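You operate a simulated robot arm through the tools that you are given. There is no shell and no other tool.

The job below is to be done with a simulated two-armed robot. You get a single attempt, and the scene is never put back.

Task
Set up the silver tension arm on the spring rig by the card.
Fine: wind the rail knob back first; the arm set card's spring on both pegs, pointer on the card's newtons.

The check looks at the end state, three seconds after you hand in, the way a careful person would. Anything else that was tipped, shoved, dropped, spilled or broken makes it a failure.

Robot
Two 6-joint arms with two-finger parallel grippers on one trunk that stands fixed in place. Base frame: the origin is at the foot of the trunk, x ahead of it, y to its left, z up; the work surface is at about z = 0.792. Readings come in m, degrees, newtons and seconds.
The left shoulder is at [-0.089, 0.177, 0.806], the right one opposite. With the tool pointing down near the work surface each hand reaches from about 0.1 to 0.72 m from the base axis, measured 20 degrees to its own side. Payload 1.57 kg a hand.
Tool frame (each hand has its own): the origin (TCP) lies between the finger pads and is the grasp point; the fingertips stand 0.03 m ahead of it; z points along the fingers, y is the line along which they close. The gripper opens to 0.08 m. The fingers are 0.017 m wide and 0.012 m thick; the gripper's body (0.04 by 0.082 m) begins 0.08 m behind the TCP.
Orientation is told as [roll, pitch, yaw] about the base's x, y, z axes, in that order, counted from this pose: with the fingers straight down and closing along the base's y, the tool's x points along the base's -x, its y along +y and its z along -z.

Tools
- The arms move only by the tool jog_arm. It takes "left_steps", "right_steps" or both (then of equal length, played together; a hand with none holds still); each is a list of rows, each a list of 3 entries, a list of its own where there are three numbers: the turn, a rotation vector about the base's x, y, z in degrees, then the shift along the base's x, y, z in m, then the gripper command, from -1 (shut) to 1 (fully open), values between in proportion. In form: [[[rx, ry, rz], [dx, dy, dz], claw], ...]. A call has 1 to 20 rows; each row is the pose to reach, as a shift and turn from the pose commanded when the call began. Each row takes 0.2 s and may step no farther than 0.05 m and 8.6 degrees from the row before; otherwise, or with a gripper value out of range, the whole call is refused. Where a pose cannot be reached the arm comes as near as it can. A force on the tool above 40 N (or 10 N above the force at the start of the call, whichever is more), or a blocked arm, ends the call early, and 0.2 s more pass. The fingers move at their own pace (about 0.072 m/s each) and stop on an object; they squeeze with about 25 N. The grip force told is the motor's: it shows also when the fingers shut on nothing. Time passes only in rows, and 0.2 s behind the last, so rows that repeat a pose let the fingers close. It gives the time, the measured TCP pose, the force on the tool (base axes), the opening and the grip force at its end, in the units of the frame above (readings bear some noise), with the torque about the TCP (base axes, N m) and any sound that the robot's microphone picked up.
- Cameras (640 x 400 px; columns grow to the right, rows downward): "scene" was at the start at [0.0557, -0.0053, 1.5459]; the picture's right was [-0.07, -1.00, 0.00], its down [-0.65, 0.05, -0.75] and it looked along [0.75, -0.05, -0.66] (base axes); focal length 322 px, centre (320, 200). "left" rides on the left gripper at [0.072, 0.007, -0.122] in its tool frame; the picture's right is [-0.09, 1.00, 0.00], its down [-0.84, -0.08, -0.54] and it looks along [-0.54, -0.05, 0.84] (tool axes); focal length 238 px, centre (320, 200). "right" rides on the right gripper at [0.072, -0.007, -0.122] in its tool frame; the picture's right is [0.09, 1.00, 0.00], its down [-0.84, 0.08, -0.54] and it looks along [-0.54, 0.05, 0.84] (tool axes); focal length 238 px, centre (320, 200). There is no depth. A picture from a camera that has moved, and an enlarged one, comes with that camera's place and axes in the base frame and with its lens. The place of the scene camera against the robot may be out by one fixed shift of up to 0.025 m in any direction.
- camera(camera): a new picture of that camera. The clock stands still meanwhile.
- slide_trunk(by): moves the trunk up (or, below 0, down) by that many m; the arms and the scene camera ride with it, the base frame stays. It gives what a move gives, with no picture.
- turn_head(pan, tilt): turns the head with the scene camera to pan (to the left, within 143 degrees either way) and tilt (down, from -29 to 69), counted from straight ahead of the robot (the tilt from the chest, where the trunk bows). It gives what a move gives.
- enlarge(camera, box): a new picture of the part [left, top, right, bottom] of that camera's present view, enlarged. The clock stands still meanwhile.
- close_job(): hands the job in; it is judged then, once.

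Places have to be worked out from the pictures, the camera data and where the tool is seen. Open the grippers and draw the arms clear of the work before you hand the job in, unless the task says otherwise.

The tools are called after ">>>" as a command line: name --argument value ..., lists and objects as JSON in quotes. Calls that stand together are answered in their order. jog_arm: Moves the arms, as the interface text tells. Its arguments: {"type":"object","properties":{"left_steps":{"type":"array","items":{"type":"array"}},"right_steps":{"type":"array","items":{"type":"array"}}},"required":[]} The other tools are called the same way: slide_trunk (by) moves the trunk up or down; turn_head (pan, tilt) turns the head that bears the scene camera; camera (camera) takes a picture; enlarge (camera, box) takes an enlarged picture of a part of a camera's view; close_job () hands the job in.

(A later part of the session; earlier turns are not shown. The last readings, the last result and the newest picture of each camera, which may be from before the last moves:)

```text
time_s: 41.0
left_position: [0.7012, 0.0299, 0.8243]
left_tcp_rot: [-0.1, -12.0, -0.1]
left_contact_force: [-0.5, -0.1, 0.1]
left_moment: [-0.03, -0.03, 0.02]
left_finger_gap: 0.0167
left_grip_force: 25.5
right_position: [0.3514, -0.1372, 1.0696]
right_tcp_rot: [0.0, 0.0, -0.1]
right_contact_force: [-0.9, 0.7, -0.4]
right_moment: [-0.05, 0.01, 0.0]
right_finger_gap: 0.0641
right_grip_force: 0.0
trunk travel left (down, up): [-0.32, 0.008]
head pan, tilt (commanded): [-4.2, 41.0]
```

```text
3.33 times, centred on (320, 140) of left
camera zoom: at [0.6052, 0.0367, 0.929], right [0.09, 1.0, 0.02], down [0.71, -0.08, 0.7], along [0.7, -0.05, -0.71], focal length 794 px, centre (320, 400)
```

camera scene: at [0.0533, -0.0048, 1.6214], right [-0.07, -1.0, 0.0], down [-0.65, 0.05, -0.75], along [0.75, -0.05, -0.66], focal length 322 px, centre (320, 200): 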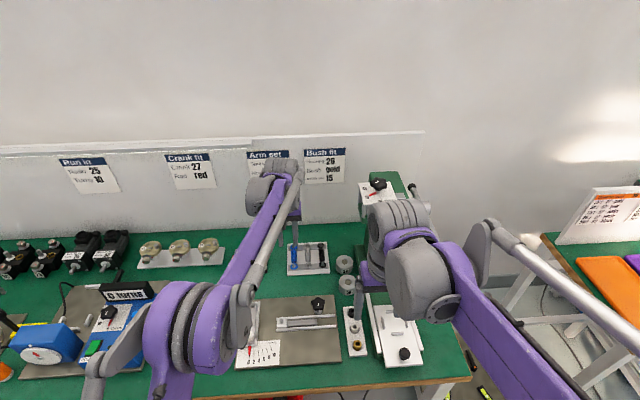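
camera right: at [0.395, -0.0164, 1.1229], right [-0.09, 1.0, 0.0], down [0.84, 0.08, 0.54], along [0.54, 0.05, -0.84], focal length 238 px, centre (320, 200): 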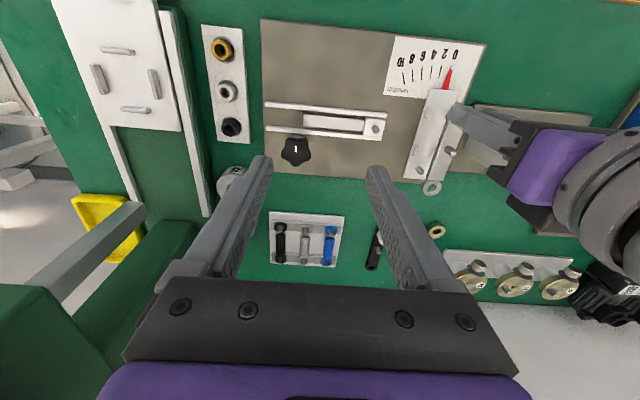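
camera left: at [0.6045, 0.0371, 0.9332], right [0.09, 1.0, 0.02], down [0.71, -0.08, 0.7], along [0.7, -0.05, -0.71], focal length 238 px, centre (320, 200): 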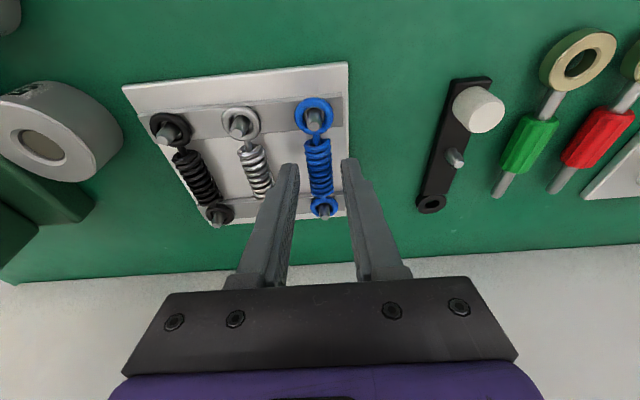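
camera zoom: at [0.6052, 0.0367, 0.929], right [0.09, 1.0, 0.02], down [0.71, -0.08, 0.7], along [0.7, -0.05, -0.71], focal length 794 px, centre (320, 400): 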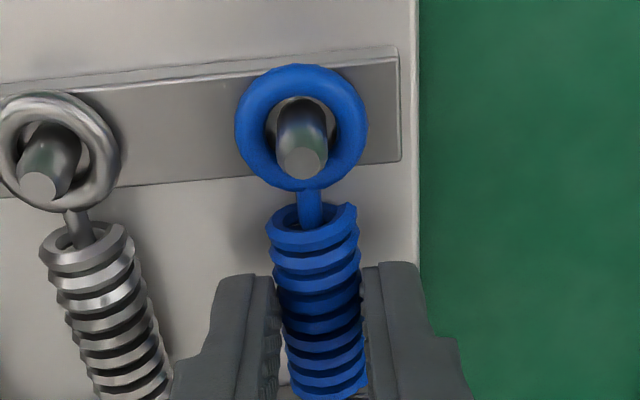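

Coil gripped (16.7 mm). I lift straight up 4 cm and check that both rings come off their pegs and the spring hangs level.

>>> jog_arm --left_steps '[[[0, 0, 0], [0, 0, 0.008], -0.8], [[0, 0, 0], [0, 0, 0.018], -0.8], [[0, 0, 0], [0, 0, 0.03], -0.8], [[0, 0, 0], [0, 0, 0.045], -0.8], [[0, 0, 0], [0, 0, 0.045], -0.8]]'

>>> camera --camera "left"

>>> enlarge --camera "left" --box '[240, 100, 400, 220]'

>>> enlarge --camera "scene" --box '[240, 190, 360, 280]'

```text
time_s: 42.2
left_position: [0.701, 0.0313, 0.8699]
left_tcp_rot: [0.0, -11.9, 0.1]
left_contact_force: [1.1, -0.5, -0.5]
left_moment: [0.0, 0.01, 0.05]
left_finger_gap: 0.0166
left_grip_force: 25.0
right_position: [0.3522, -0.1381, 1.0703]
right_tcp_rot: [0.0, 0.1, 0.0]
right_contact_force: [-0.4, -0.1, 0.1]
right_moment: [0.01, 0.0, 0.02]
right_finger_gap: 0.064
right_grip_force: 0.1
trunk travel left (down, up): [-0.32, 0.008]
head pan, tilt (commanded): [-4.2, 41.0]
```

```text
taken
camera left: at [0.6048, 0.0373, 0.9735], right [0.09, 1.0, 0.02], down [0.71, -0.08, 0.7], along [0.7, -0.05, -0.71], focal length 238 px, centre (320, 200)
```

left: 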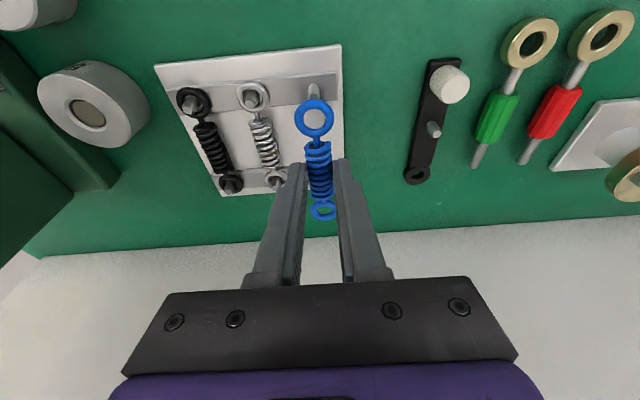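

```text
3.33 times, centred on (320, 160) of left
camera zoom: at [0.6048, 0.0373, 0.9735], right [0.09, 1.0, 0.02], down [0.71, -0.08, 0.7], along [0.7, -0.05, -0.71], focal length 794 px, centre (320, 333)
```

zoom: 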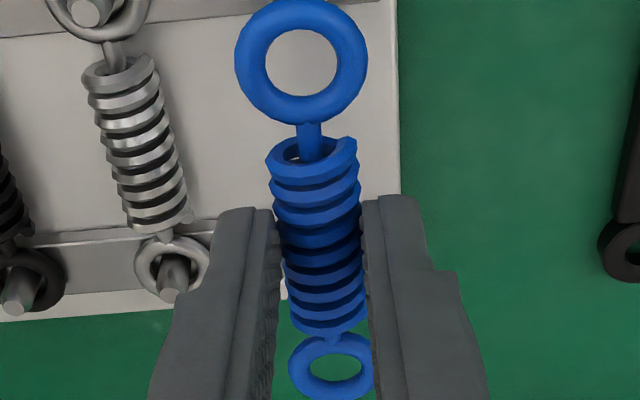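

```text
4.44 times, centred on (300, 235) of scene
camera zoom: at [0.0532, -0.0053, 1.6213], right [-0.07, -1.0, 0.0], down [-0.65, 0.05, -0.75], along [0.75, -0.05, -0.66], focal length 1431 px, centre (409, 44)
```

zoom: 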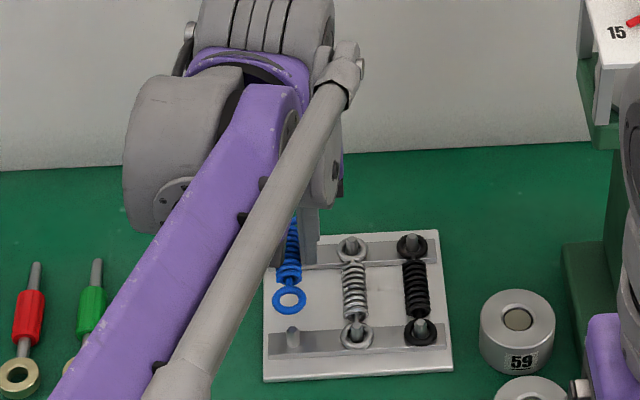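

The blue spring is off the rack and held level, rings at about −35 mm and +43 mm from the hand. I carry it up and back while turning the hand −90° to hover over the two pegs.

>>> jog_arm --left_steps '[[[0, 0, -7.5], [0, 0, 0.02], -0.8], [[0, 0, -15], [-0.02, 0.005, 0.04], -0.8], [[0, 0, -22.5], [-0.045, 0.012, 0.06], -0.8], [[0, 0, -30], [-0.07, 0.02, 0.06], -0.8], [[0, 0, -37.5], [-0.095, 0.03, 0.06], -0.8], [[0, 0, -45], [-0.12, 0.04, 0.06], -0.8], [[0, 0, -52.5], [-0.145, 0.05, 0.06], -0.8], [[0, 0, -60], [-0.17, 0.06, 0.06], -0.8], [[0, 0, -67.5], [-0.195, 0.07, 0.06], -0.8], [[0, 0, -75], [-0.21, 0.075, 0.06], -0.8], [[0, 0, -82.5], [-0.22, 0.078, 0.06], -0.8], [[0, 0, -90], [-0.222, 0.078, 0.06], -0.8], [[0, 0, -90], [-0.222, 0.078, 0.06], -0.8]]'

>>> camera --camera "left"

>>> camera --camera "right"

>>> camera --camera "scene"

```text
time_s: 45.0
left_position: [0.4769, 0.1071, 0.929]
left_tcp_rot: [0.0, -12.0, -90.1]
left_contact_force: [0.7, 0.9, -0.4]
left_moment: [-0.02, -0.01, 0.02]
left_finger_gap: 0.0165
left_grip_force: 25.4
right_position: [0.353, -0.1382, 1.0698]
right_tcp_rot: [-0.1, 0.0, 0.0]
right_contact_force: [-0.1, -0.5, -0.3]
right_moment: [0.05, 0.01, -0.01]
right_finger_gap: 0.0636
right_grip_force: 0.1
trunk travel left (down, up): [-0.32, 0.008]
head pan, tilt (commanded): [-4.2, 41.0]
```

```text
taken
camera left: at [0.484, 0.203, 1.0329], right [1.0, -0.09, 0.02], down [-0.08, -0.71, 0.7], along [-0.05, -0.7, -0.71], focal length 238 px, centre (320, 200)
```

left: 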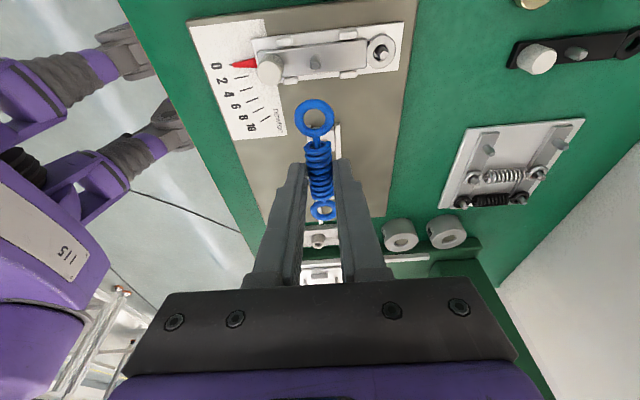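

```text
taken
camera right: at [0.2797, -0.1449, 1.1925], right [-0.09, 1.0, 0.0], down [0.84, 0.08, 0.54], along [0.54, 0.05, -0.84], focal length 238 px, centre (320, 200)
```

right: 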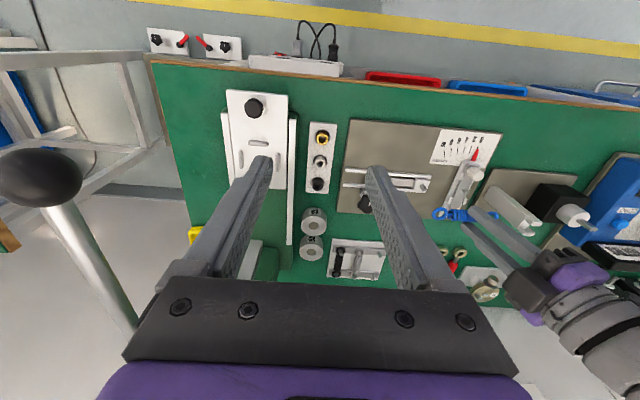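

```text
taken
camera scene: at [0.0529, -0.0053, 1.6213], right [-0.07, -1.0, 0.0], down [-0.65, 0.05, -0.75], along [0.75, -0.05, -0.66], focal length 322 px, centre (320, 200)
```

scene: 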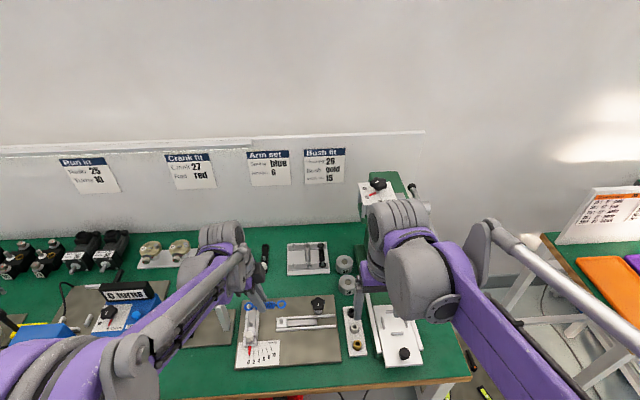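

The spring hovers between the pegs, near ring over the arm peg side and far ring over the slider side. I bring the right hand to a better observing spot.

>>> jog_arm --right_steps '[[[0, 0, 0], [0.025, 0.025, -0.01], 0.6], [[0, 0, 0], [0.05, 0.05, -0.02], 0.6], [[0, 0, 0], [0.07, 0.07, -0.035], 0.6], [[0, 0, 0], [0.087, 0.088, -0.05], 0.6], [[0, 0, 0], [0.087, 0.088, -0.05], 0.6]]'

>>> enlarge --camera "right" --box '[370, 80, 530, 200]'

>>> enlarge --camera "left" --box '[240, 20, 400, 260]'

```text
time_s: 46.2
left_position: [0.4778, 0.1063, 0.9292]
left_tcp_rot: [0.0, -12.0, -90.0]
left_contact_force: [-0.3, 0.2, -1.0]
left_moment: [0.0, -0.05, -0.02]
left_finger_gap: 0.0164
left_grip_force: 25.3
right_position: [0.4372, -0.0494, 1.0167]
right_tcp_rot: [0.1, 0.0, -0.1]
right_contact_force: [-0.1, 1.4, -1.0]
right_moment: [-0.01, -0.01, 0.02]
right_finger_gap: 0.0641
right_grip_force: 0.1
trunk travel left (down, up): [-0.32, 0.008]
head pan, tilt (commanded): [-4.2, 41.0]
```

```text
3.33 times, centred on (450, 140) of right
camera zoom: at [0.3646, -0.0565, 1.1389], right [-0.09, 1.0, 0.0], down [0.84, 0.08, 0.54], along [0.54, 0.05, -0.84], focal length 794 px, centre (-113, 400)
```

zoom: 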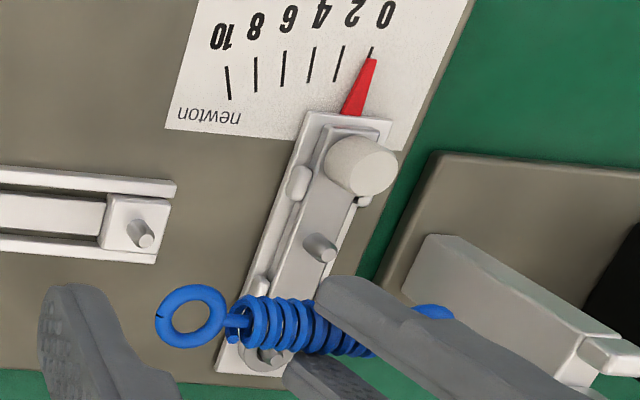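

```text
1.67 times, centred on (320, 140) of left
camera zoom: at [0.4835, 0.2027, 1.033], right [1.0, -0.09, 0.02], down [-0.08, -0.71, 0.7], along [-0.05, -0.7, -0.71], focal length 397 px, centre (320, 300)
```

zoom: 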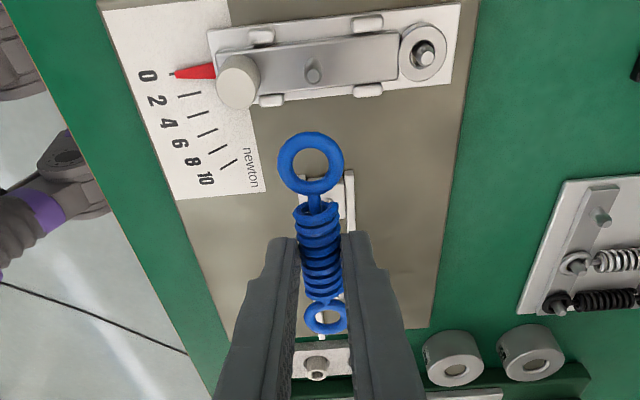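

Triangulated: rings 80 mm apart, at −32 mm below the TCP, offsets +31.5/−48 mm in y. Target TCP is (0.480, 0.113); I go there at z ≈ 0.86, just above the peg tops, and check.

>>> jog_arm --left_steps '[[[0, 0, 0], [0.002, 0.0065, -0.02], -0.8], [[0, 0, 0], [0.002, 0.0065, -0.045], -0.8], [[0, 0, 0], [0.002, 0.0065, -0.06], -0.8], [[0, 0, 0], [0.002, 0.0065, -0.069], -0.8], [[0, 0, 0], [0.002, 0.0065, -0.069], -0.8]]'

>>> enlarge --camera "right" --box '[370, 100, 490, 190]'

>>> enlarge --camera "left" --box '[240, 90, 400, 230]'

```text
time_s: 47.4
left_position: [0.4803, 0.1159, 0.8604]
left_tcp_rot: [0.0, -12.0, -90.0]
left_contact_force: [0.9, -0.1, -1.5]
left_moment: [-0.01, 0.01, -0.02]
left_finger_gap: 0.0165
left_grip_force: 24.8
right_position: [0.438, -0.0485, 1.017]
right_tcp_rot: [-0.1, 0.0, 0.0]
right_contact_force: [0.0, 0.9, -0.3]
right_moment: [-0.02, 0.0, 0.0]
right_finger_gap: 0.0639
right_grip_force: 0.1
trunk travel left (down, up): [-0.32, 0.008]
head pan, tilt (commanded): [-4.2, 41.0]
```

```text
4.44 times, centred on (430, 145) of right
camera zoom: at [0.3649, -0.0564, 1.1391], right [-0.09, 1.0, 0.0], down [0.84, 0.08, 0.54], along [0.54, 0.05, -0.84], focal length 1059 px, centre (-169, 444)
```

zoom: 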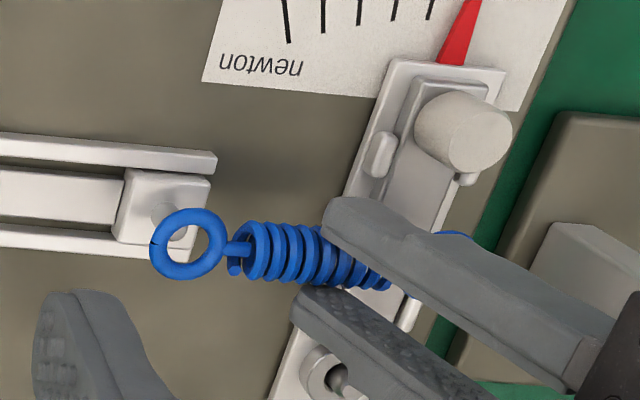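

```text
2.86 times, centred on (320, 160) of left
camera zoom: at [0.4868, 0.2108, 0.9651], right [1.0, -0.09, 0.02], down [-0.08, -0.71, 0.7], along [-0.05, -0.7, -0.71], focal length 681 px, centre (320, 314)
```

zoom: 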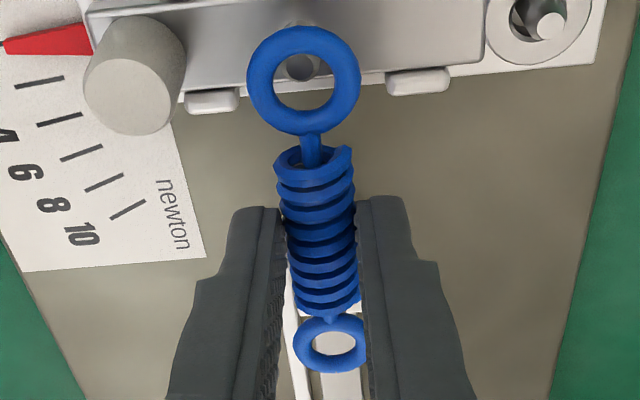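

Ring centres are about 1.5 mm too far +y relative to both pegs and aligned in x. I shift −1.5 mm in y, lower 7 mm and check entry.

>>> jog_arm --left_steps '[[[0, 0, 0], [0, -0.0015, 0], -0.8], [[0, 0, 0], [0, -0.0015, -0.003], -0.8], [[0, 0, 0], [0, -0.0015, -0.006], -0.8], [[0, 0, 0], [0, -0.0015, -0.008], -0.8], [[0, 0, 0], [0, -0.0015, -0.008], -0.8]]'

>>> enlarge --camera "right" --box '[370, 100, 490, 190]'

>>> enlarge --camera "left" --box '[240, 90, 400, 230]'

```text
time_s: 48.6
left_position: [0.4807, 0.1121, 0.8518]
left_tcp_rot: [0.0, -12.0, -90.0]
left_contact_force: [-0.9, 0.2, -0.8]
left_moment: [0.03, 0.02, -0.02]
left_finger_gap: 0.0166
left_grip_force: 25.3
right_position: [0.4373, -0.0488, 1.0167]
right_tcp_rot: [0.0, 0.1, 0.0]
right_contact_force: [0.1, -0.3, 0.3]
right_moment: [0.0, 0.02, 0.0]
right_finger_gap: 0.064
right_grip_force: 0.0
trunk travel left (down, up): [-0.32, 0.008]
head pan, tilt (commanded): [-4.2, 41.0]
```

```text
4.44 times, centred on (430, 145) of right
camera zoom: at [0.365, -0.0565, 1.1391], right [-0.09, 1.0, 0.0], down [0.84, 0.08, 0.54], along [0.54, 0.05, -0.84], focal length 1059 px, centre (-169, 444)
```

zoom: 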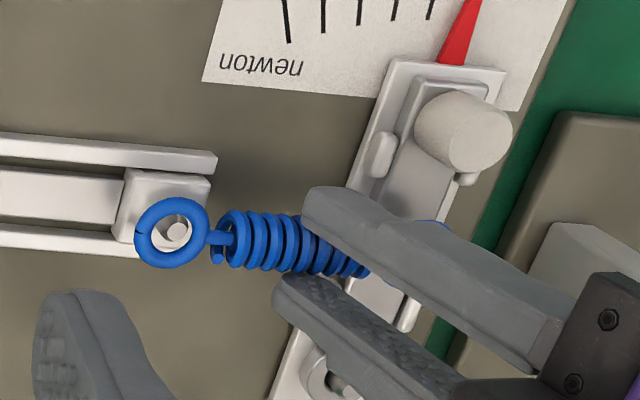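

```text
2.86 times, centred on (320, 160) of left
camera zoom: at [0.4872, 0.2083, 0.9556], right [1.0, -0.09, 0.02], down [-0.08, -0.71, 0.7], along [-0.05, -0.7, -0.71], focal length 681 px, centre (320, 314)
```

zoom: 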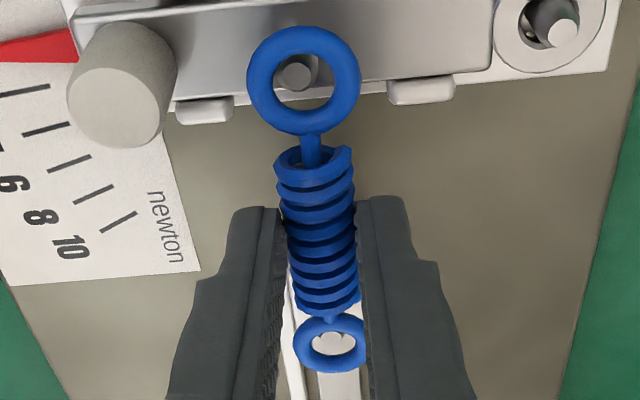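

Both peg tops are now seen inside their rings. I apply a sub-millimetre correction and lower 7 mm more, watching force.

>>> jog_arm --left_steps '[[[0, 0, 0], [-0.0006, 0.0006, -0.002], -0.8], [[0, 0, 0], [-0.0006, 0.0006, -0.004], -0.8], [[0, 0, 0], [-0.0006, 0.0006, -0.006], -0.8], [[0, 0, 0], [-0.0006, 0.0006, -0.007], -0.8], [[0, 0, 0], [-0.0006, 0.0006, -0.007], -0.8]]'

>>> enlarge --camera "right" --box '[370, 100, 490, 190]'

>>> enlarge --camera "left" --box '[240, 90, 400, 230]'

```text
time_s: 49.8
left_position: [0.4785, 0.1131, 0.8428]
left_tcp_rot: [0.0, -12.0, -90.0]
left_contact_force: [-0.7, -0.7, -0.3]
left_moment: [0.01, 0.02, 0.03]
left_finger_gap: 0.0163
left_grip_force: 25.0
right_position: [0.4381, -0.0486, 1.0168]
right_tcp_rot: [0.0, 0.0, -0.1]
right_contact_force: [-0.3, 0.2, 0.0]
right_moment: [-0.01, 0.03, 0.0]
right_finger_gap: 0.0641
right_grip_force: 0.0
trunk travel left (down, up): [-0.32, 0.008]
head pan, tilt (commanded): [-4.2, 41.0]
```

```text
4.44 times, centred on (430, 145) of right
camera zoom: at [0.365, -0.0564, 1.1391], right [-0.09, 1.0, 0.0], down [0.84, 0.08, 0.54], along [0.54, 0.05, -0.84], focal length 1059 px, centre (-169, 444)
```

zoom: 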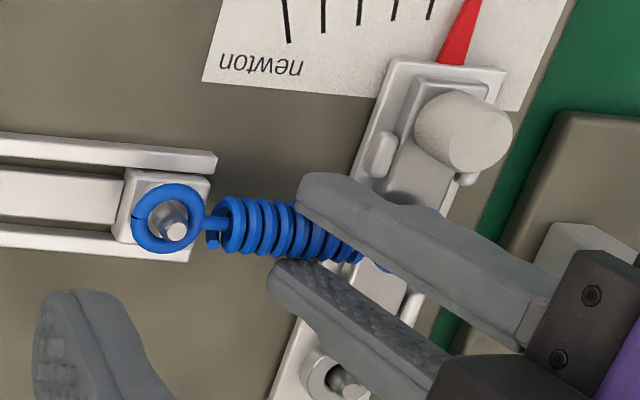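

```text
2.86 times, centred on (320, 160) of left
camera zoom: at [0.4854, 0.2088, 0.9477], right [1.0, -0.09, 0.02], down [-0.08, -0.71, 0.7], along [-0.05, -0.7, -0.71], focal length 681 px, centre (320, 314)
```

zoom: 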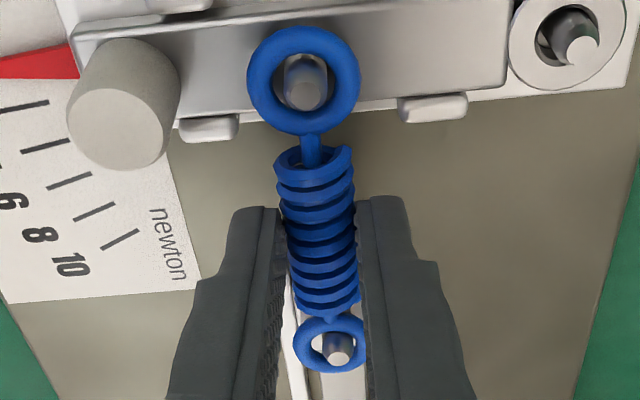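

Both rings are around their pegs with no force. I lower gently until they rest.

>>> jog_arm --left_steps '[[[0, 0, 0], [0, 0.0, -0.001], -0.8], [[0, 0, 0], [0, 0.0, -0.002], -0.8], [[0, 0, 0], [0, 0.0, -0.003], -0.8], [[0, 0, 0], [0, 0.0, -0.003], -0.8]]'

>>> enlarge --camera "right" --box '[370, 100, 490, 190]'

>>> enlarge --camera "left" --box '[240, 90, 400, 230]'

```text
time_s: 50.8
left_position: [0.479, 0.1136, 0.8411]
left_tcp_rot: [0.0, -12.0, -90.0]
left_contact_force: [0.7, -0.5, -0.4]
left_moment: [0.03, 0.02, -0.01]
left_finger_gap: 0.0165
left_grip_force: 25.1
right_position: [0.4368, -0.0481, 1.0179]
right_tcp_rot: [0.0, -0.1, 0.1]
right_contact_force: [-0.4, 0.4, 0.0]
right_moment: [0.02, -0.02, 0.01]
right_finger_gap: 0.0641
right_grip_force: 0.1
trunk travel left (down, up): [-0.32, 0.008]
head pan, tilt (commanded): [-4.2, 41.0]
```

```text
4.44 times, centred on (430, 145) of right
camera zoom: at [0.365, -0.0564, 1.1391], right [-0.09, 1.0, 0.0], down [0.84, 0.08, 0.54], along [0.54, 0.05, -0.84], focal length 1059 px, centre (-169, 444)
```

zoom: 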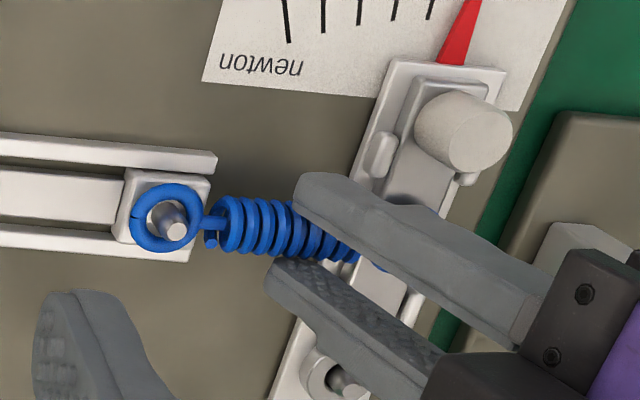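

```text
2.86 times, centred on (320, 160) of left
camera zoom: at [0.4861, 0.2091, 0.9454], right [1.0, -0.09, 0.02], down [-0.08, -0.71, 0.7], along [-0.05, -0.7, -0.71], focal length 681 px, centre (320, 314)
```

zoom: 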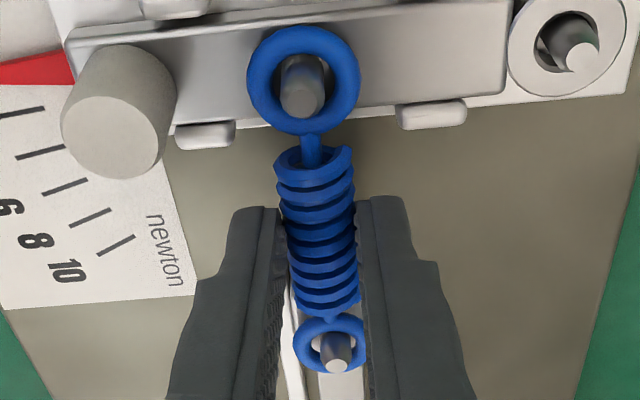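

Still no contact; I continue down another 3 mm in 1 mm steps.

>>> jog_arm --left_steps '[[[0, 0, 0], [0, 0.0, -0.001], -0.8], [[0, 0, 0], [0, 0.0, -0.002], -0.8], [[0, 0, 0], [0, 0.0, -0.003], -0.8], [[0, 0, 0], [0, 0.0, -0.003], -0.8]]'

>>> enlarge --camera "left" --box '[240, 90, 400, 230]'

```text
time_s: 51.8
left_position: [0.4797, 0.112, 0.8383]
left_tcp_rot: [0.0, -12.1, -90.0]
left_contact_force: [1.1, -0.8, 6.4]
left_moment: [-0.07, -0.02, 0.02]
left_finger_gap: 0.0165
left_grip_force: 24.6
right_position: [0.4377, -0.0473, 1.0191]
right_tcp_rot: [-0.1, 0.0, -0.1]
right_contact_force: [-0.4, 0.0, 0.1]
right_moment: [-0.01, -0.01, 0.01]
right_finger_gap: 0.0642
right_grip_force: 0.0
trunk travel left (down, up): [-0.32, 0.008]
head pan, tilt (commanded): [-4.2, 41.0]
```

```text
2.86 times, centred on (320, 160) of left
camera zoom: at [0.4858, 0.209, 0.943], right [1.0, -0.09, 0.02], down [-0.08, -0.71, 0.7], along [-0.05, -0.7, -0.71], focal length 681 px, centre (320, 314)
```

zoom: 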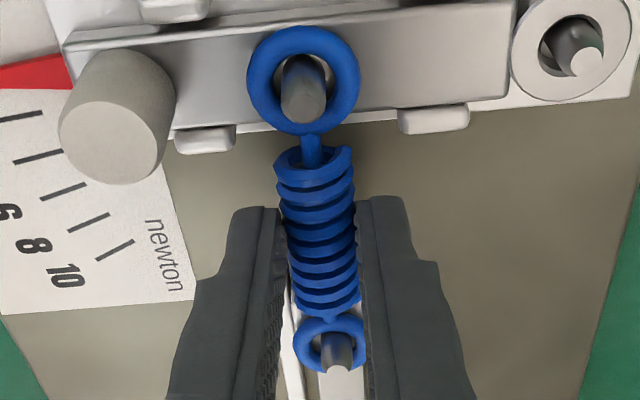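

Contact of about 6 N: the rings rest on both sides. I open the fingers and lift away vertically.

>>> jog_arm --left_steps '[[[0, 0, 0], [0, 0, 0.001], -0.5], [[0, 0, 0], [0, 0, 0.001], -0.3], [[0, 0, 0], [0, 0, 0.001], -0.3], [[0, 0, 0], [0, 0, 0.015], -0.3], [[0, 0, 0], [0, 0, 0.04], -0.3], [[0, 0, 0], [0, 0, 0.08], -0.3], [[0, 0, 0], [0, 0, 0.08], -0.3]]'

>>> enlarge --camera "right" --box '[370, 80, 490, 180]'

>>> enlarge --camera "left" --box '[220, 20, 420, 230]'

```text
time_s: 53.4
left_position: [0.4818, 0.1127, 0.9197]
left_tcp_rot: [0.0, -12.1, -90.0]
left_contact_force: [-0.2, 0.2, 1.0]
left_moment: [0.01, -0.01, 0.04]
left_finger_gap: 0.028
left_grip_force: 0.1
right_position: [0.4373, -0.0491, 1.0164]
right_tcp_rot: [0.0, 0.1, 0.1]
right_contact_force: [0.5, -0.3, 0.4]
right_moment: [0.05, 0.0, -0.03]
right_finger_gap: 0.0641
right_grip_force: 0.1
trunk travel left (down, up): [-0.32, 0.008]
head pan, tilt (commanded): [-4.2, 41.0]
```

```text
4.00 times, centred on (430, 130) of right
camera zoom: at [0.3653, -0.0564, 1.139], right [-0.09, 1.0, 0.0], down [0.84, 0.08, 0.54], along [0.54, 0.05, -0.84], focal length 953 px, centre (-120, 480)
```

zoom: 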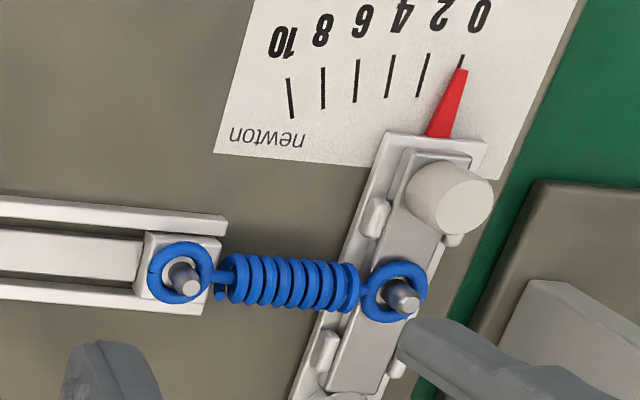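

```text
1.90 times, centred on (320, 125) of left
camera zoom: at [0.4895, 0.2078, 1.0237], right [1.0, -0.09, 0.02], down [-0.08, -0.71, 0.7], along [-0.05, -0.7, -0.71], focal length 454 px, centre (320, 343)
```

zoom: 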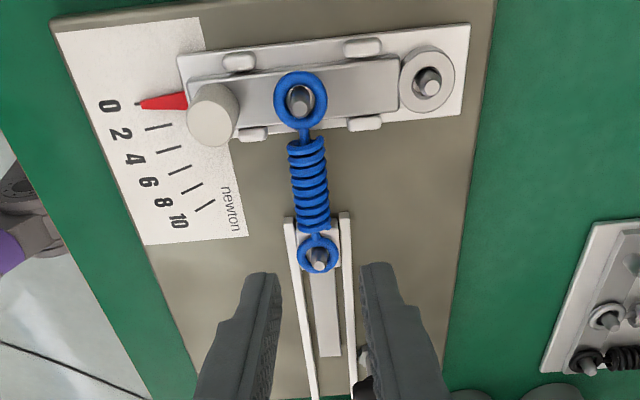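

The spring sits on both pegs, pointer still at 0. I draw the left hand back to an observing spot (scale in view), and bring the right hand over the knob turned −37° to match its lobes.

>>> jog_arm --left_steps '[[[0, 0, 0], [0, 0.01, 0.03], -0.3], [[0, 0, 0], [-0.01, 0.025, 0.055], -0.3], [[0, 0, 0], [-0.02, 0.045, 0.075], -0.3], [[0, 0, 0], [-0.03, 0.06, 0.08], -0.3], [[0, 0, 0], [-0.03, 0.06, 0.08], -0.3]]'

>>> jog_arm --right_steps '[[[0, 0, -7.4], [0.015, 0.003, -0.02], 0.6], [[0, 0, -14.8], [0.03, 0.006, -0.045], 0.6], [[0, 0, -22.2], [0.045, 0.009, -0.07], 0.6], [[0, 0, -29.6], [0.06, 0.012, -0.1], 0.6], [[0, 0, -37], [0.072, 0.014, -0.131], 0.6], [[0, 0, -37], [0.072, 0.014, -0.131], 0.6]]'

>>> camera --camera "left"

>>> enlarge --camera "right" --box '[200, 0, 520, 200]'

>>> camera --camera "scene"

```text
time_s: 54.6
left_position: [0.4478, 0.1742, 0.9985]
left_tcp_rot: [0.0, -12.1, -90.0]
left_contact_force: [0.0, -0.2, -0.5]
left_moment: [-0.01, -0.02, -0.02]
left_finger_gap: 0.028
left_grip_force: 0.0
right_position: [0.4368, -0.0494, 1.0178]
right_tcp_rot: [-0.1, 0.1, 0.1]
right_contact_force: [0.2, 0.6, 1.2]
right_moment: [-0.02, -0.03, 0.01]
right_finger_gap: 0.0638
right_grip_force: 0.1
trunk travel left (down, up): [-0.32, 0.008]
head pan, tilt (commanded): [-4.2, 41.0]
```

```text
time_s: 56.0
left_position: [0.4486, 0.1739, 0.9994]
left_tcp_rot: [0.0, -12.0, -90.1]
left_contact_force: [-0.4, 0.4, -1.4]
left_moment: [0.01, -0.03, 0.0]
left_finger_gap: 0.0279
left_grip_force: 0.0
right_position: [0.5088, -0.0332, 0.8905]
right_tcp_rot: [0.0, 0.0, -37.1]
right_contact_force: [0.6, -0.1, -1.0]
right_moment: [-0.02, 0.01, 0.01]
right_finger_gap: 0.0642
right_grip_force: 0.2
trunk travel left (down, up): [-0.32, 0.008]
head pan, tilt (commanded): [-4.2, 41.0]
```

```text
taken
camera left: at [0.4557, 0.2696, 1.1036], right [1.0, -0.09, 0.02], down [-0.08, -0.71, 0.7], along [-0.05, -0.7, -0.71], focal length 238 px, centre (320, 200)
```

left: 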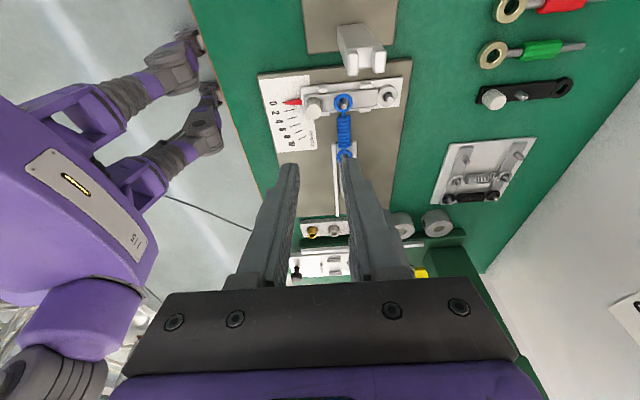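

```text
2.00 times, centred on (360, 100) of right
camera zoom: at [0.4473, 0.0041, 1.0134], right [0.53, 0.85, 0.0], down [0.71, -0.44, 0.54], along [0.46, -0.28, -0.84], focal length 477 px, centre (240, 400)
```

zoom: 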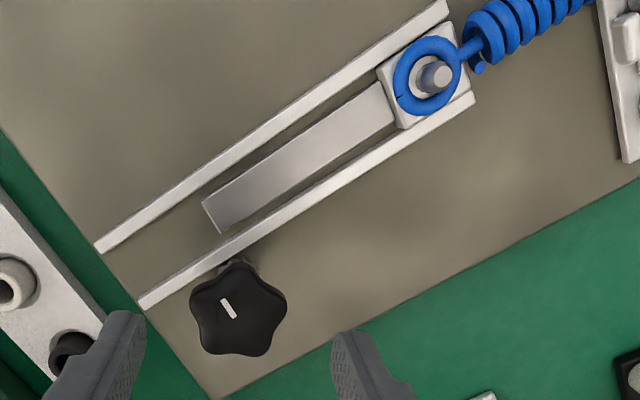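

```text
taken
camera scene: at [0.0525, -0.0054, 1.6213], right [-0.07, -1.0, 0.0], down [-0.65, 0.05, -0.76], along [0.75, -0.05, -0.66], focal length 322 px, centre (320, 200)
```

scene: 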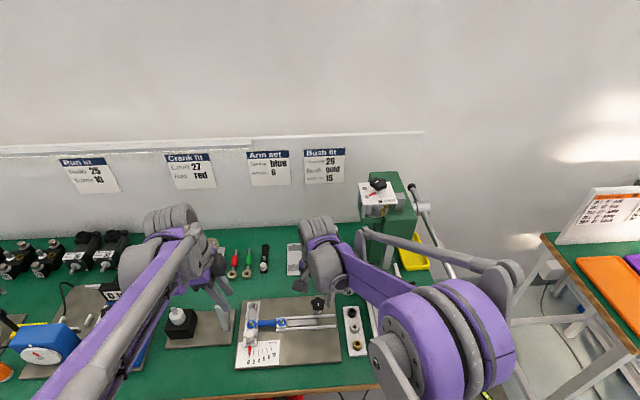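

Knob and hand are aligned lobewise; the scale is visible from both the left and scene cameras. I lower, grip the knob and turn +16° to start, then read the pointer.

>>> jog_arm --right_steps '[[[0, 0, 0], [0, -0.0015, -0.02], 0.6], [[0, 0, 0], [0, -0.0015, -0.037], 0.6], [[0, 0, 0], [0, -0.0015, -0.037], 0.0], [[0, 0, 0], [0, -0.0015, -0.037], -0.5], [[0, 0, 0], [0, -0.0015, -0.037], -0.6], [[0, 0, 8], [0, -0.0015, -0.037], -0.6], [[0, 0, 16], [0, -0.0015, -0.037], -0.6], [[0, 0, 16], [0, -0.0015, -0.037], -0.6]]'

>>> enlarge --camera "scene" --box '[225, 290, 345, 375]'

>>> enlarge --camera "left" --box '[250, 60, 410, 170]'

```text
time_s: 57.8
left_position: [0.4485, 0.1747, 0.999]
left_tcp_rot: [0.0, -12.1, -89.9]
left_contact_force: [-0.3, -1.0, 0.0]
left_moment: [0.02, 0.01, 0.01]
left_finger_gap: 0.0279
left_grip_force: 0.0
right_position: [0.5105, -0.0346, 0.8543]
right_tcp_rot: [0.1, -0.1, -20.8]
right_contact_force: [14.1, 11.5, 7.8]
right_moment: [0.8, 0.23, 0.12]
right_finger_gap: 0.0367
right_grip_force: 43.5
trunk travel left (down, up): [-0.32, 0.008]
head pan, tilt (commanded): [-4.2, 41.0]
```

```text
4.71 times, centred on (285, 332) of scene
camera zoom: at [0.0543, -0.0038, 1.6214], right [-0.07, -1.0, 0.0], down [-0.66, 0.05, -0.75], along [0.75, -0.05, -0.66], focal length 1515 px, centre (485, -424)
```

zoom: 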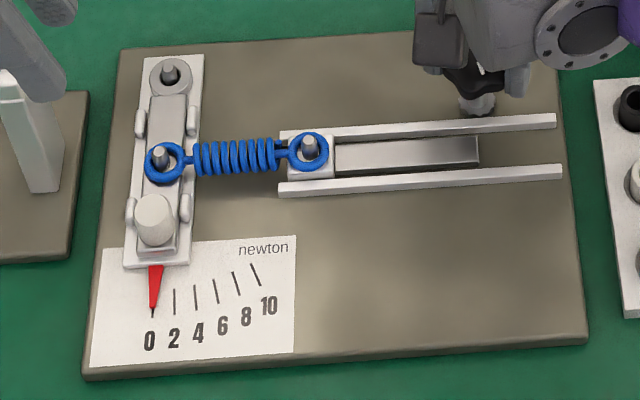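

```text
3.64 times, centred on (330, 115) of left
camera zoom: at [0.4571, 0.2707, 1.1031], right [1.0, -0.09, 0.02], down [-0.08, -0.71, 0.7], along [-0.05, -0.7, -0.71], focal length 867 px, centre (284, 509)
```

zoom: 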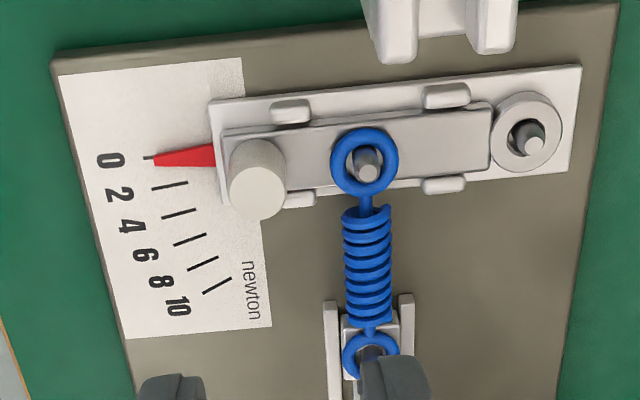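

Slack is being taken up; the pointer is still at 0. I turn another 24°.

>>> jog_arm --right_steps '[[[0, 0, 8], [0, 0, 0], -0.6], [[0, 0, 16], [0, 0, 0], -0.6], [[0, 0, 24], [0, 0, 0], -0.6], [[0, 0, 24], [0, 0, 0], -0.6]]'

>>> enlarge --camera "scene" --box '[225, 290, 345, 375]'

>>> enlarge --camera "left" --box '[250, 60, 410, 170]'

```text
time_s: 58.8
left_position: [0.4495, 0.1749, 0.9989]
left_tcp_rot: [0.0, -12.0, -90.0]
left_contact_force: [0.1, -0.3, 0.3]
left_moment: [-0.03, 0.02, 0.02]
left_finger_gap: 0.028
left_grip_force: 0.1
right_position: [0.5106, -0.0337, 0.8552]
right_tcp_rot: [-0.1, 0.1, 3.3]
right_contact_force: [17.2, 9.9, 17.5]
right_moment: [0.17, -0.31, 0.15]
right_finger_gap: 0.0368
right_grip_force: 43.5
trunk travel left (down, up): [-0.32, 0.008]
head pan, tilt (commanded): [-4.2, 41.0]
```

```text
4.71 times, centred on (285, 332) of scene
camera zoom: at [0.054, -0.0036, 1.6214], right [-0.07, -1.0, 0.0], down [-0.65, 0.05, -0.75], along [0.75, -0.06, -0.66], focal length 1515 px, centre (485, -424)
```

zoom: 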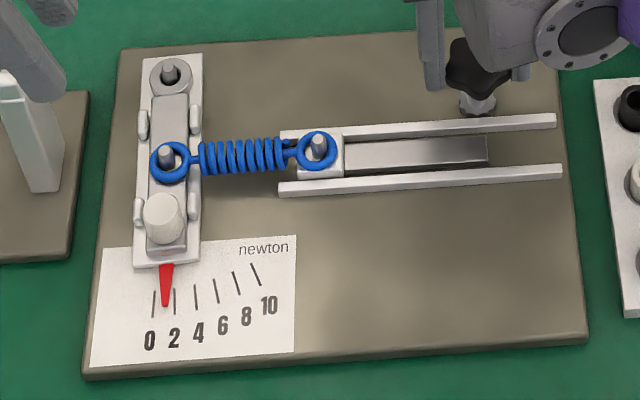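

```text
3.64 times, centred on (330, 115) of left
camera zoom: at [0.4569, 0.2708, 1.1031], right [1.0, -0.09, 0.02], down [-0.08, -0.7, 0.71], along [-0.05, -0.7, -0.71], focal length 867 px, centre (284, 509)
```

zoom: 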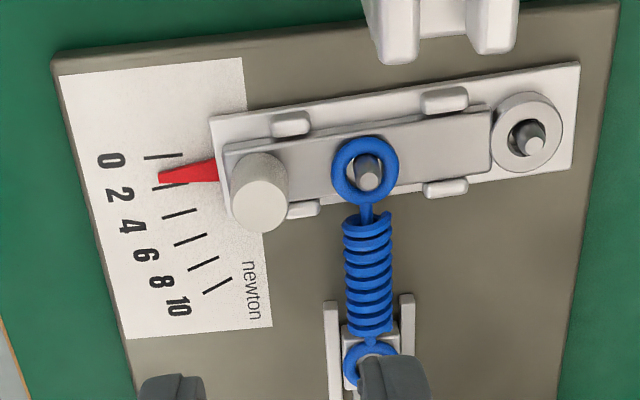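

Pointer ≈ 1.2 N. I wind another 24°.

>>> jog_arm --right_steps '[[[0, 0, 8], [0, 0, -0.001], -0.6], [[0, 0, 16], [0, 0, -0.001], -0.6], [[0, 0, 24], [0, 0, -0.001], -0.6], [[0, 0, 24], [0, 0, -0.001], -0.6]]'

>>> enlarge --camera "scene" --box '[225, 290, 345, 375]'

>>> enlarge --camera "left" --box '[250, 60, 410, 170]'

```text
time_s: 59.8
left_position: [0.45, 0.1738, 0.9984]
left_tcp_rot: [0.1, -12.0, -90.0]
left_contact_force: [-0.3, 0.4, -0.5]
left_moment: [0.0, 0.02, -0.02]
left_finger_gap: 0.0282
left_grip_force: 0.1
right_position: [0.5099, -0.0365, 0.8536]
right_tcp_rot: [-0.1, 0.0, 27.1]
right_contact_force: [17.7, 5.3, 29.5]
right_moment: [0.15, -0.38, 0.02]
right_finger_gap: 0.0363
right_grip_force: 43.3
trunk travel left (down, up): [-0.32, 0.008]
head pan, tilt (commanded): [-4.2, 41.0]
```

```text
4.71 times, centred on (285, 332) of scene
camera zoom: at [0.0527, -0.0043, 1.6215], right [-0.07, -1.0, 0.0], down [-0.65, 0.05, -0.75], along [0.75, -0.05, -0.66], focal length 1515 px, centre (485, -424)
```

zoom: 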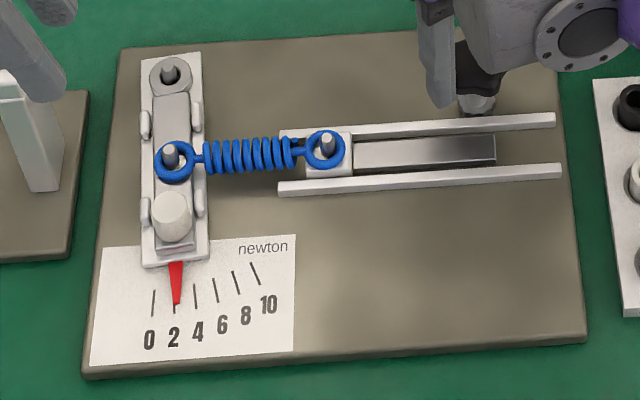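

```text
3.64 times, centred on (330, 115) of left
camera zoom: at [0.456, 0.2704, 1.1036], right [1.0, -0.09, 0.02], down [-0.08, -0.71, 0.7], along [-0.05, -0.7, -0.71], focal length 867 px, centre (284, 509)
```

zoom: 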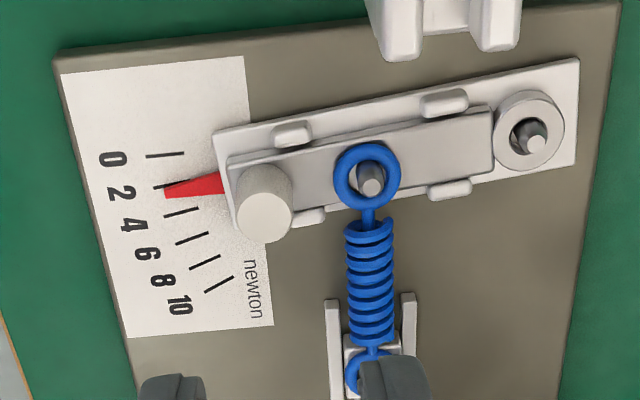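

Pointer ≈ 2.3 N (about 1.05 N per 24°). I release to regrip further back, checking first that the knob holds the tension.

>>> jog_arm --right_steps '[[[0, 0, 0], [0, 0, 0], -0.2], [[0, 0, 0], [0, 0, 0], 0.6], [[0, 0, 0], [0, 0, 0], 0.6], [[0, 0, 0], [0, 0, 0.035], 0.6], [[0, 0, 0], [0, 0, 0.035], 0.6]]'

>>> enlarge --camera "scene" --box '[225, 290, 345, 375]'

>>> enlarge --camera "right" --box '[200, 0, 520, 200]'

```text
time_s: 61.0
left_position: [0.4492, 0.1736, 0.9979]
left_tcp_rot: [0.1, -11.9, -89.9]
left_contact_force: [-0.1, 0.4, -0.2]
left_moment: [0.05, 0.03, 0.01]
left_finger_gap: 0.0279
left_grip_force: 0.1
right_position: [0.5121, -0.035, 0.8864]
right_tcp_rot: [0.0, 0.2, 27.0]
right_contact_force: [-0.4, -1.0, 0.0]
right_moment: [-0.02, -0.02, -0.03]
right_finger_gap: 0.0639
right_grip_force: 0.0
trunk travel left (down, up): [-0.32, 0.008]
head pan, tilt (commanded): [-4.2, 41.0]
```

```text
4.71 times, centred on (285, 332) of scene
camera zoom: at [0.0537, -0.0052, 1.6213], right [-0.07, -1.0, 0.0], down [-0.65, 0.05, -0.75], along [0.75, -0.05, -0.66], focal length 1515 px, centre (485, -424)
```

zoom: 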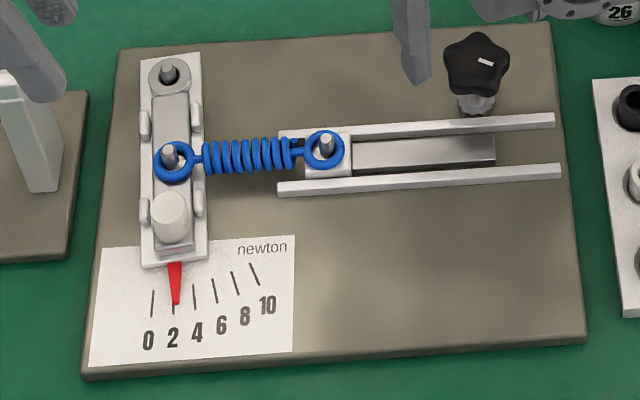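

```text
2.00 times, centred on (360, 100) of right
camera zoom: at [0.4498, -0.0744, 1.0091], right [-0.53, 0.85, 0.0], down [0.71, 0.45, 0.54], along [0.46, 0.29, -0.84], focal length 477 px, centre (240, 400)
```

zoom: 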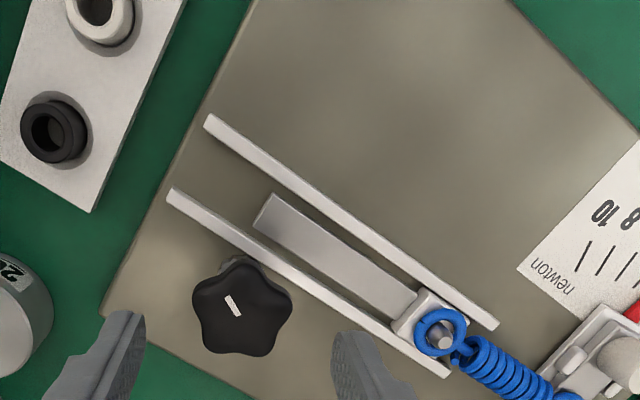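

The knob holds. I turn the open hand back −72°, lower and regrip.

>>> jog_arm --right_steps '[[[0, 0, -8], [-0.001, 0, 0], 0.6], [[0, 0, -16], [-0.002, 0, 0], 0.6], [[0, 0, -24], [-0.002, 0, 0], 0.6], [[0, 0, -32], [-0.002, 0, 0], 0.6], [[0, 0, -40], [-0.002, 0, 0], 0.6], [[0, 0, -48], [-0.002, 0, 0], 0.6], [[0, 0, -56], [-0.002, 0, 0], 0.6], [[0, 0, -64], [-0.002, 0, 0], 0.6], [[0, 0, -72], [-0.002, 0, 0], 0.6], [[0, 0, -72], [-0.002, 0, -0.02], 0.6], [[0, 0, -72], [-0.002, 0, -0.034], 0.6], [[0, 0, -72], [-0.002, 0, -0.034], 0.0], [[0, 0, -72], [-0.002, 0, -0.034], -0.5], [[0, 0, -72], [-0.002, 0, -0.034], -0.6], [[0, 0, -72], [-0.002, 0, -0.034], -0.6]]'

>>> jog_arm --right_steps '[[[0, 0, 8], [0, 0, 0], -0.6], [[0, 0, 16], [0, 0, 0], -0.6], [[0, 0, 24], [0, 0, 0], -0.6], [[0, 0, 32], [0, 0, 0], -0.6], [[0, 0, 40], [0, 0, 0], -0.6], [[0, 0, 40], [0, 0, 0], -0.6]]'

>>> enlarge --camera "scene" --box '[225, 290, 345, 375]'

>>> enlarge --camera "left" --box '[250, 60, 410, 170]'

```text
time_s: 64.2
left_position: [0.4511, 0.1748, 0.9984]
left_tcp_rot: [0.0, -12.1, -90.0]
left_contact_force: [-0.1, -0.6, 0.1]
left_moment: [-0.01, 0.01, 0.02]
left_finger_gap: 0.0282
left_grip_force: 0.1
right_position: [0.5087, -0.033, 0.8519]
right_tcp_rot: [0.0, -0.1, -44.9]
right_contact_force: [17.7, 13.7, 4.4]
right_moment: [0.68, -0.6, -0.01]
right_finger_gap: 0.0365
right_grip_force: 42.9
trunk travel left (down, up): [-0.32, 0.008]
head pan, tilt (commanded): [-4.2, 41.0]
```

```text
time_s: 65.6
left_position: [0.4492, 0.1754, 0.9981]
left_tcp_rot: [0.0, -12.1, -89.9]
left_contact_force: [-0.1, -0.7, 0.0]
left_moment: [-0.02, 0.0, -0.02]
left_finger_gap: 0.0282
left_grip_force: 0.2
right_position: [0.5082, -0.0342, 0.8531]
right_tcp_rot: [0.0, -0.1, -4.9]
right_contact_force: [19.7, 11.9, 7.2]
right_moment: [-0.03, -0.4, 0.06]
right_finger_gap: 0.0365
right_grip_force: 42.9
trunk travel left (down, up): [-0.32, 0.008]
head pan, tilt (commanded): [-4.2, 41.0]
```

```text
4.71 times, centred on (285, 332) of scene
camera zoom: at [0.0549, -0.0037, 1.6213], right [-0.07, -1.0, 0.0], down [-0.66, 0.05, -0.75], along [0.75, -0.06, -0.66], focal length 1515 px, centre (485, -424)
```

zoom: 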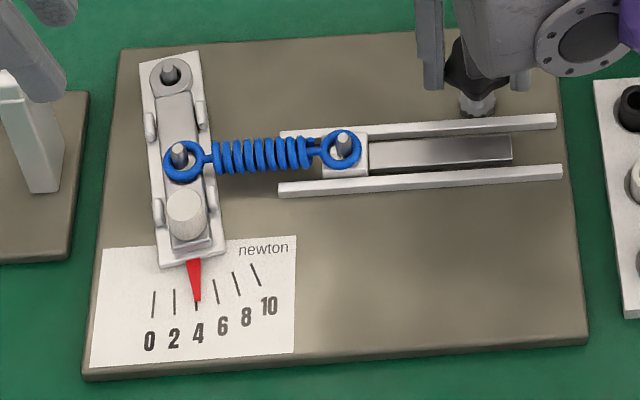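

```text
3.64 times, centred on (330, 115) of left
camera zoom: at [0.4574, 0.2708, 1.1027], right [1.0, -0.09, 0.02], down [-0.08, -0.7, 0.71], along [-0.05, -0.7, -0.71], focal length 867 px, centre (284, 509)
```

zoom: 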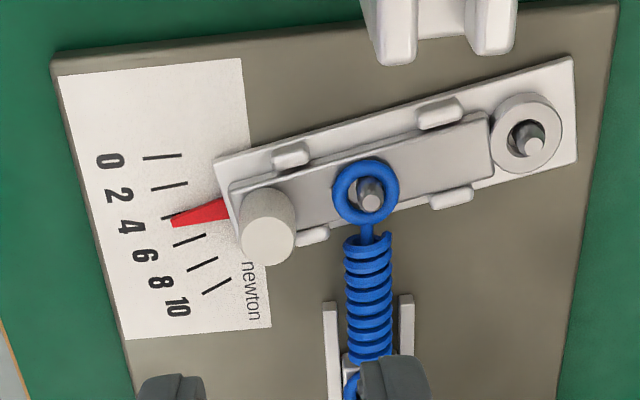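

Pointer ≈ 4.2 N (about 0.048 N/deg). I turn 32° more, then read closely.

>>> jog_arm --right_steps '[[[0, 0, 8], [0, 0, 0], -0.6], [[0, 0, 16], [0, 0, 0], -0.6], [[0, 0, 24], [0, 0, 0], -0.6], [[0, 0, 32], [0, 0, 0], -0.6], [[0, 0, 32], [0, 0, 0], -0.6]]'

>>> enlarge --camera "scene" --box '[240, 325, 300, 370]'

>>> enlarge --camera "left" --box '[260, 75, 340, 155]'

```text
time_s: 66.8
left_position: [0.4505, 0.1741, 0.9984]
left_tcp_rot: [-0.1, -12.0, -89.9]
left_contact_force: [-0.4, -0.1, 0.2]
left_moment: [0.03, 0.01, 0.0]
left_finger_gap: 0.028
left_grip_force: 0.0
right_position: [0.5083, -0.036, 0.8526]
right_tcp_rot: [0.0, 0.1, 27.0]
right_contact_force: [18.1, -0.9, -0.8]
right_moment: [-0.13, -1.14, -0.06]
right_finger_gap: 0.0366
right_grip_force: 43.3
trunk travel left (down, up): [-0.32, 0.008]
head pan, tilt (commanded): [-4.2, 41.0]
```

```text
8.89 times, centred on (270, 348) of scene
camera zoom: at [0.0553, -0.0054, 1.6212], right [-0.07, -1.0, 0.0], down [-0.66, 0.05, -0.75], along [0.75, -0.05, -0.66], focal length 2861 px, centre (764, -1111)
```

zoom: 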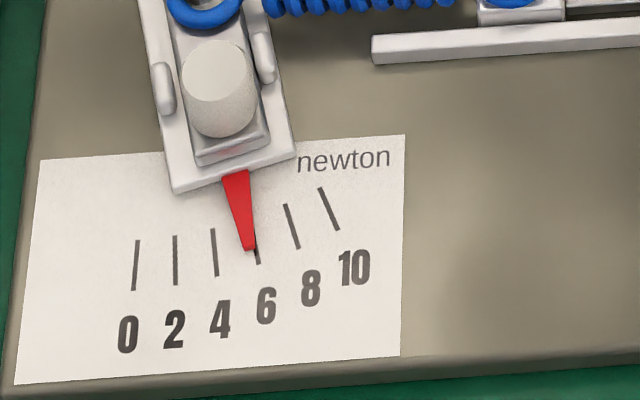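

```text
5.00 times, centred on (300, 115) of left
camera zoom: at [0.4576, 0.2696, 1.1027], right [1.0, -0.09, 0.02], down [-0.08, -0.71, 0.7], along [-0.05, -0.7, -0.71], focal length 1192 px, centre (420, 625)
```

zoom: 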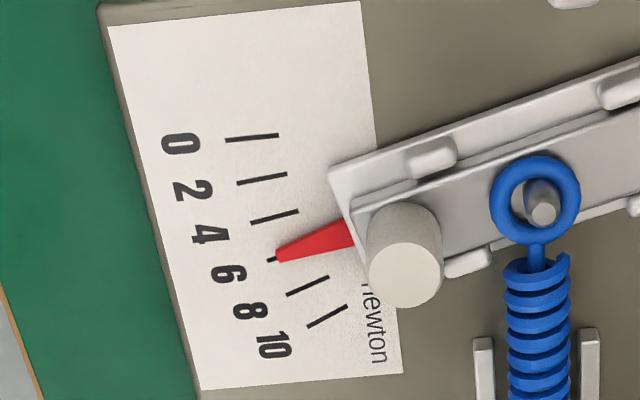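

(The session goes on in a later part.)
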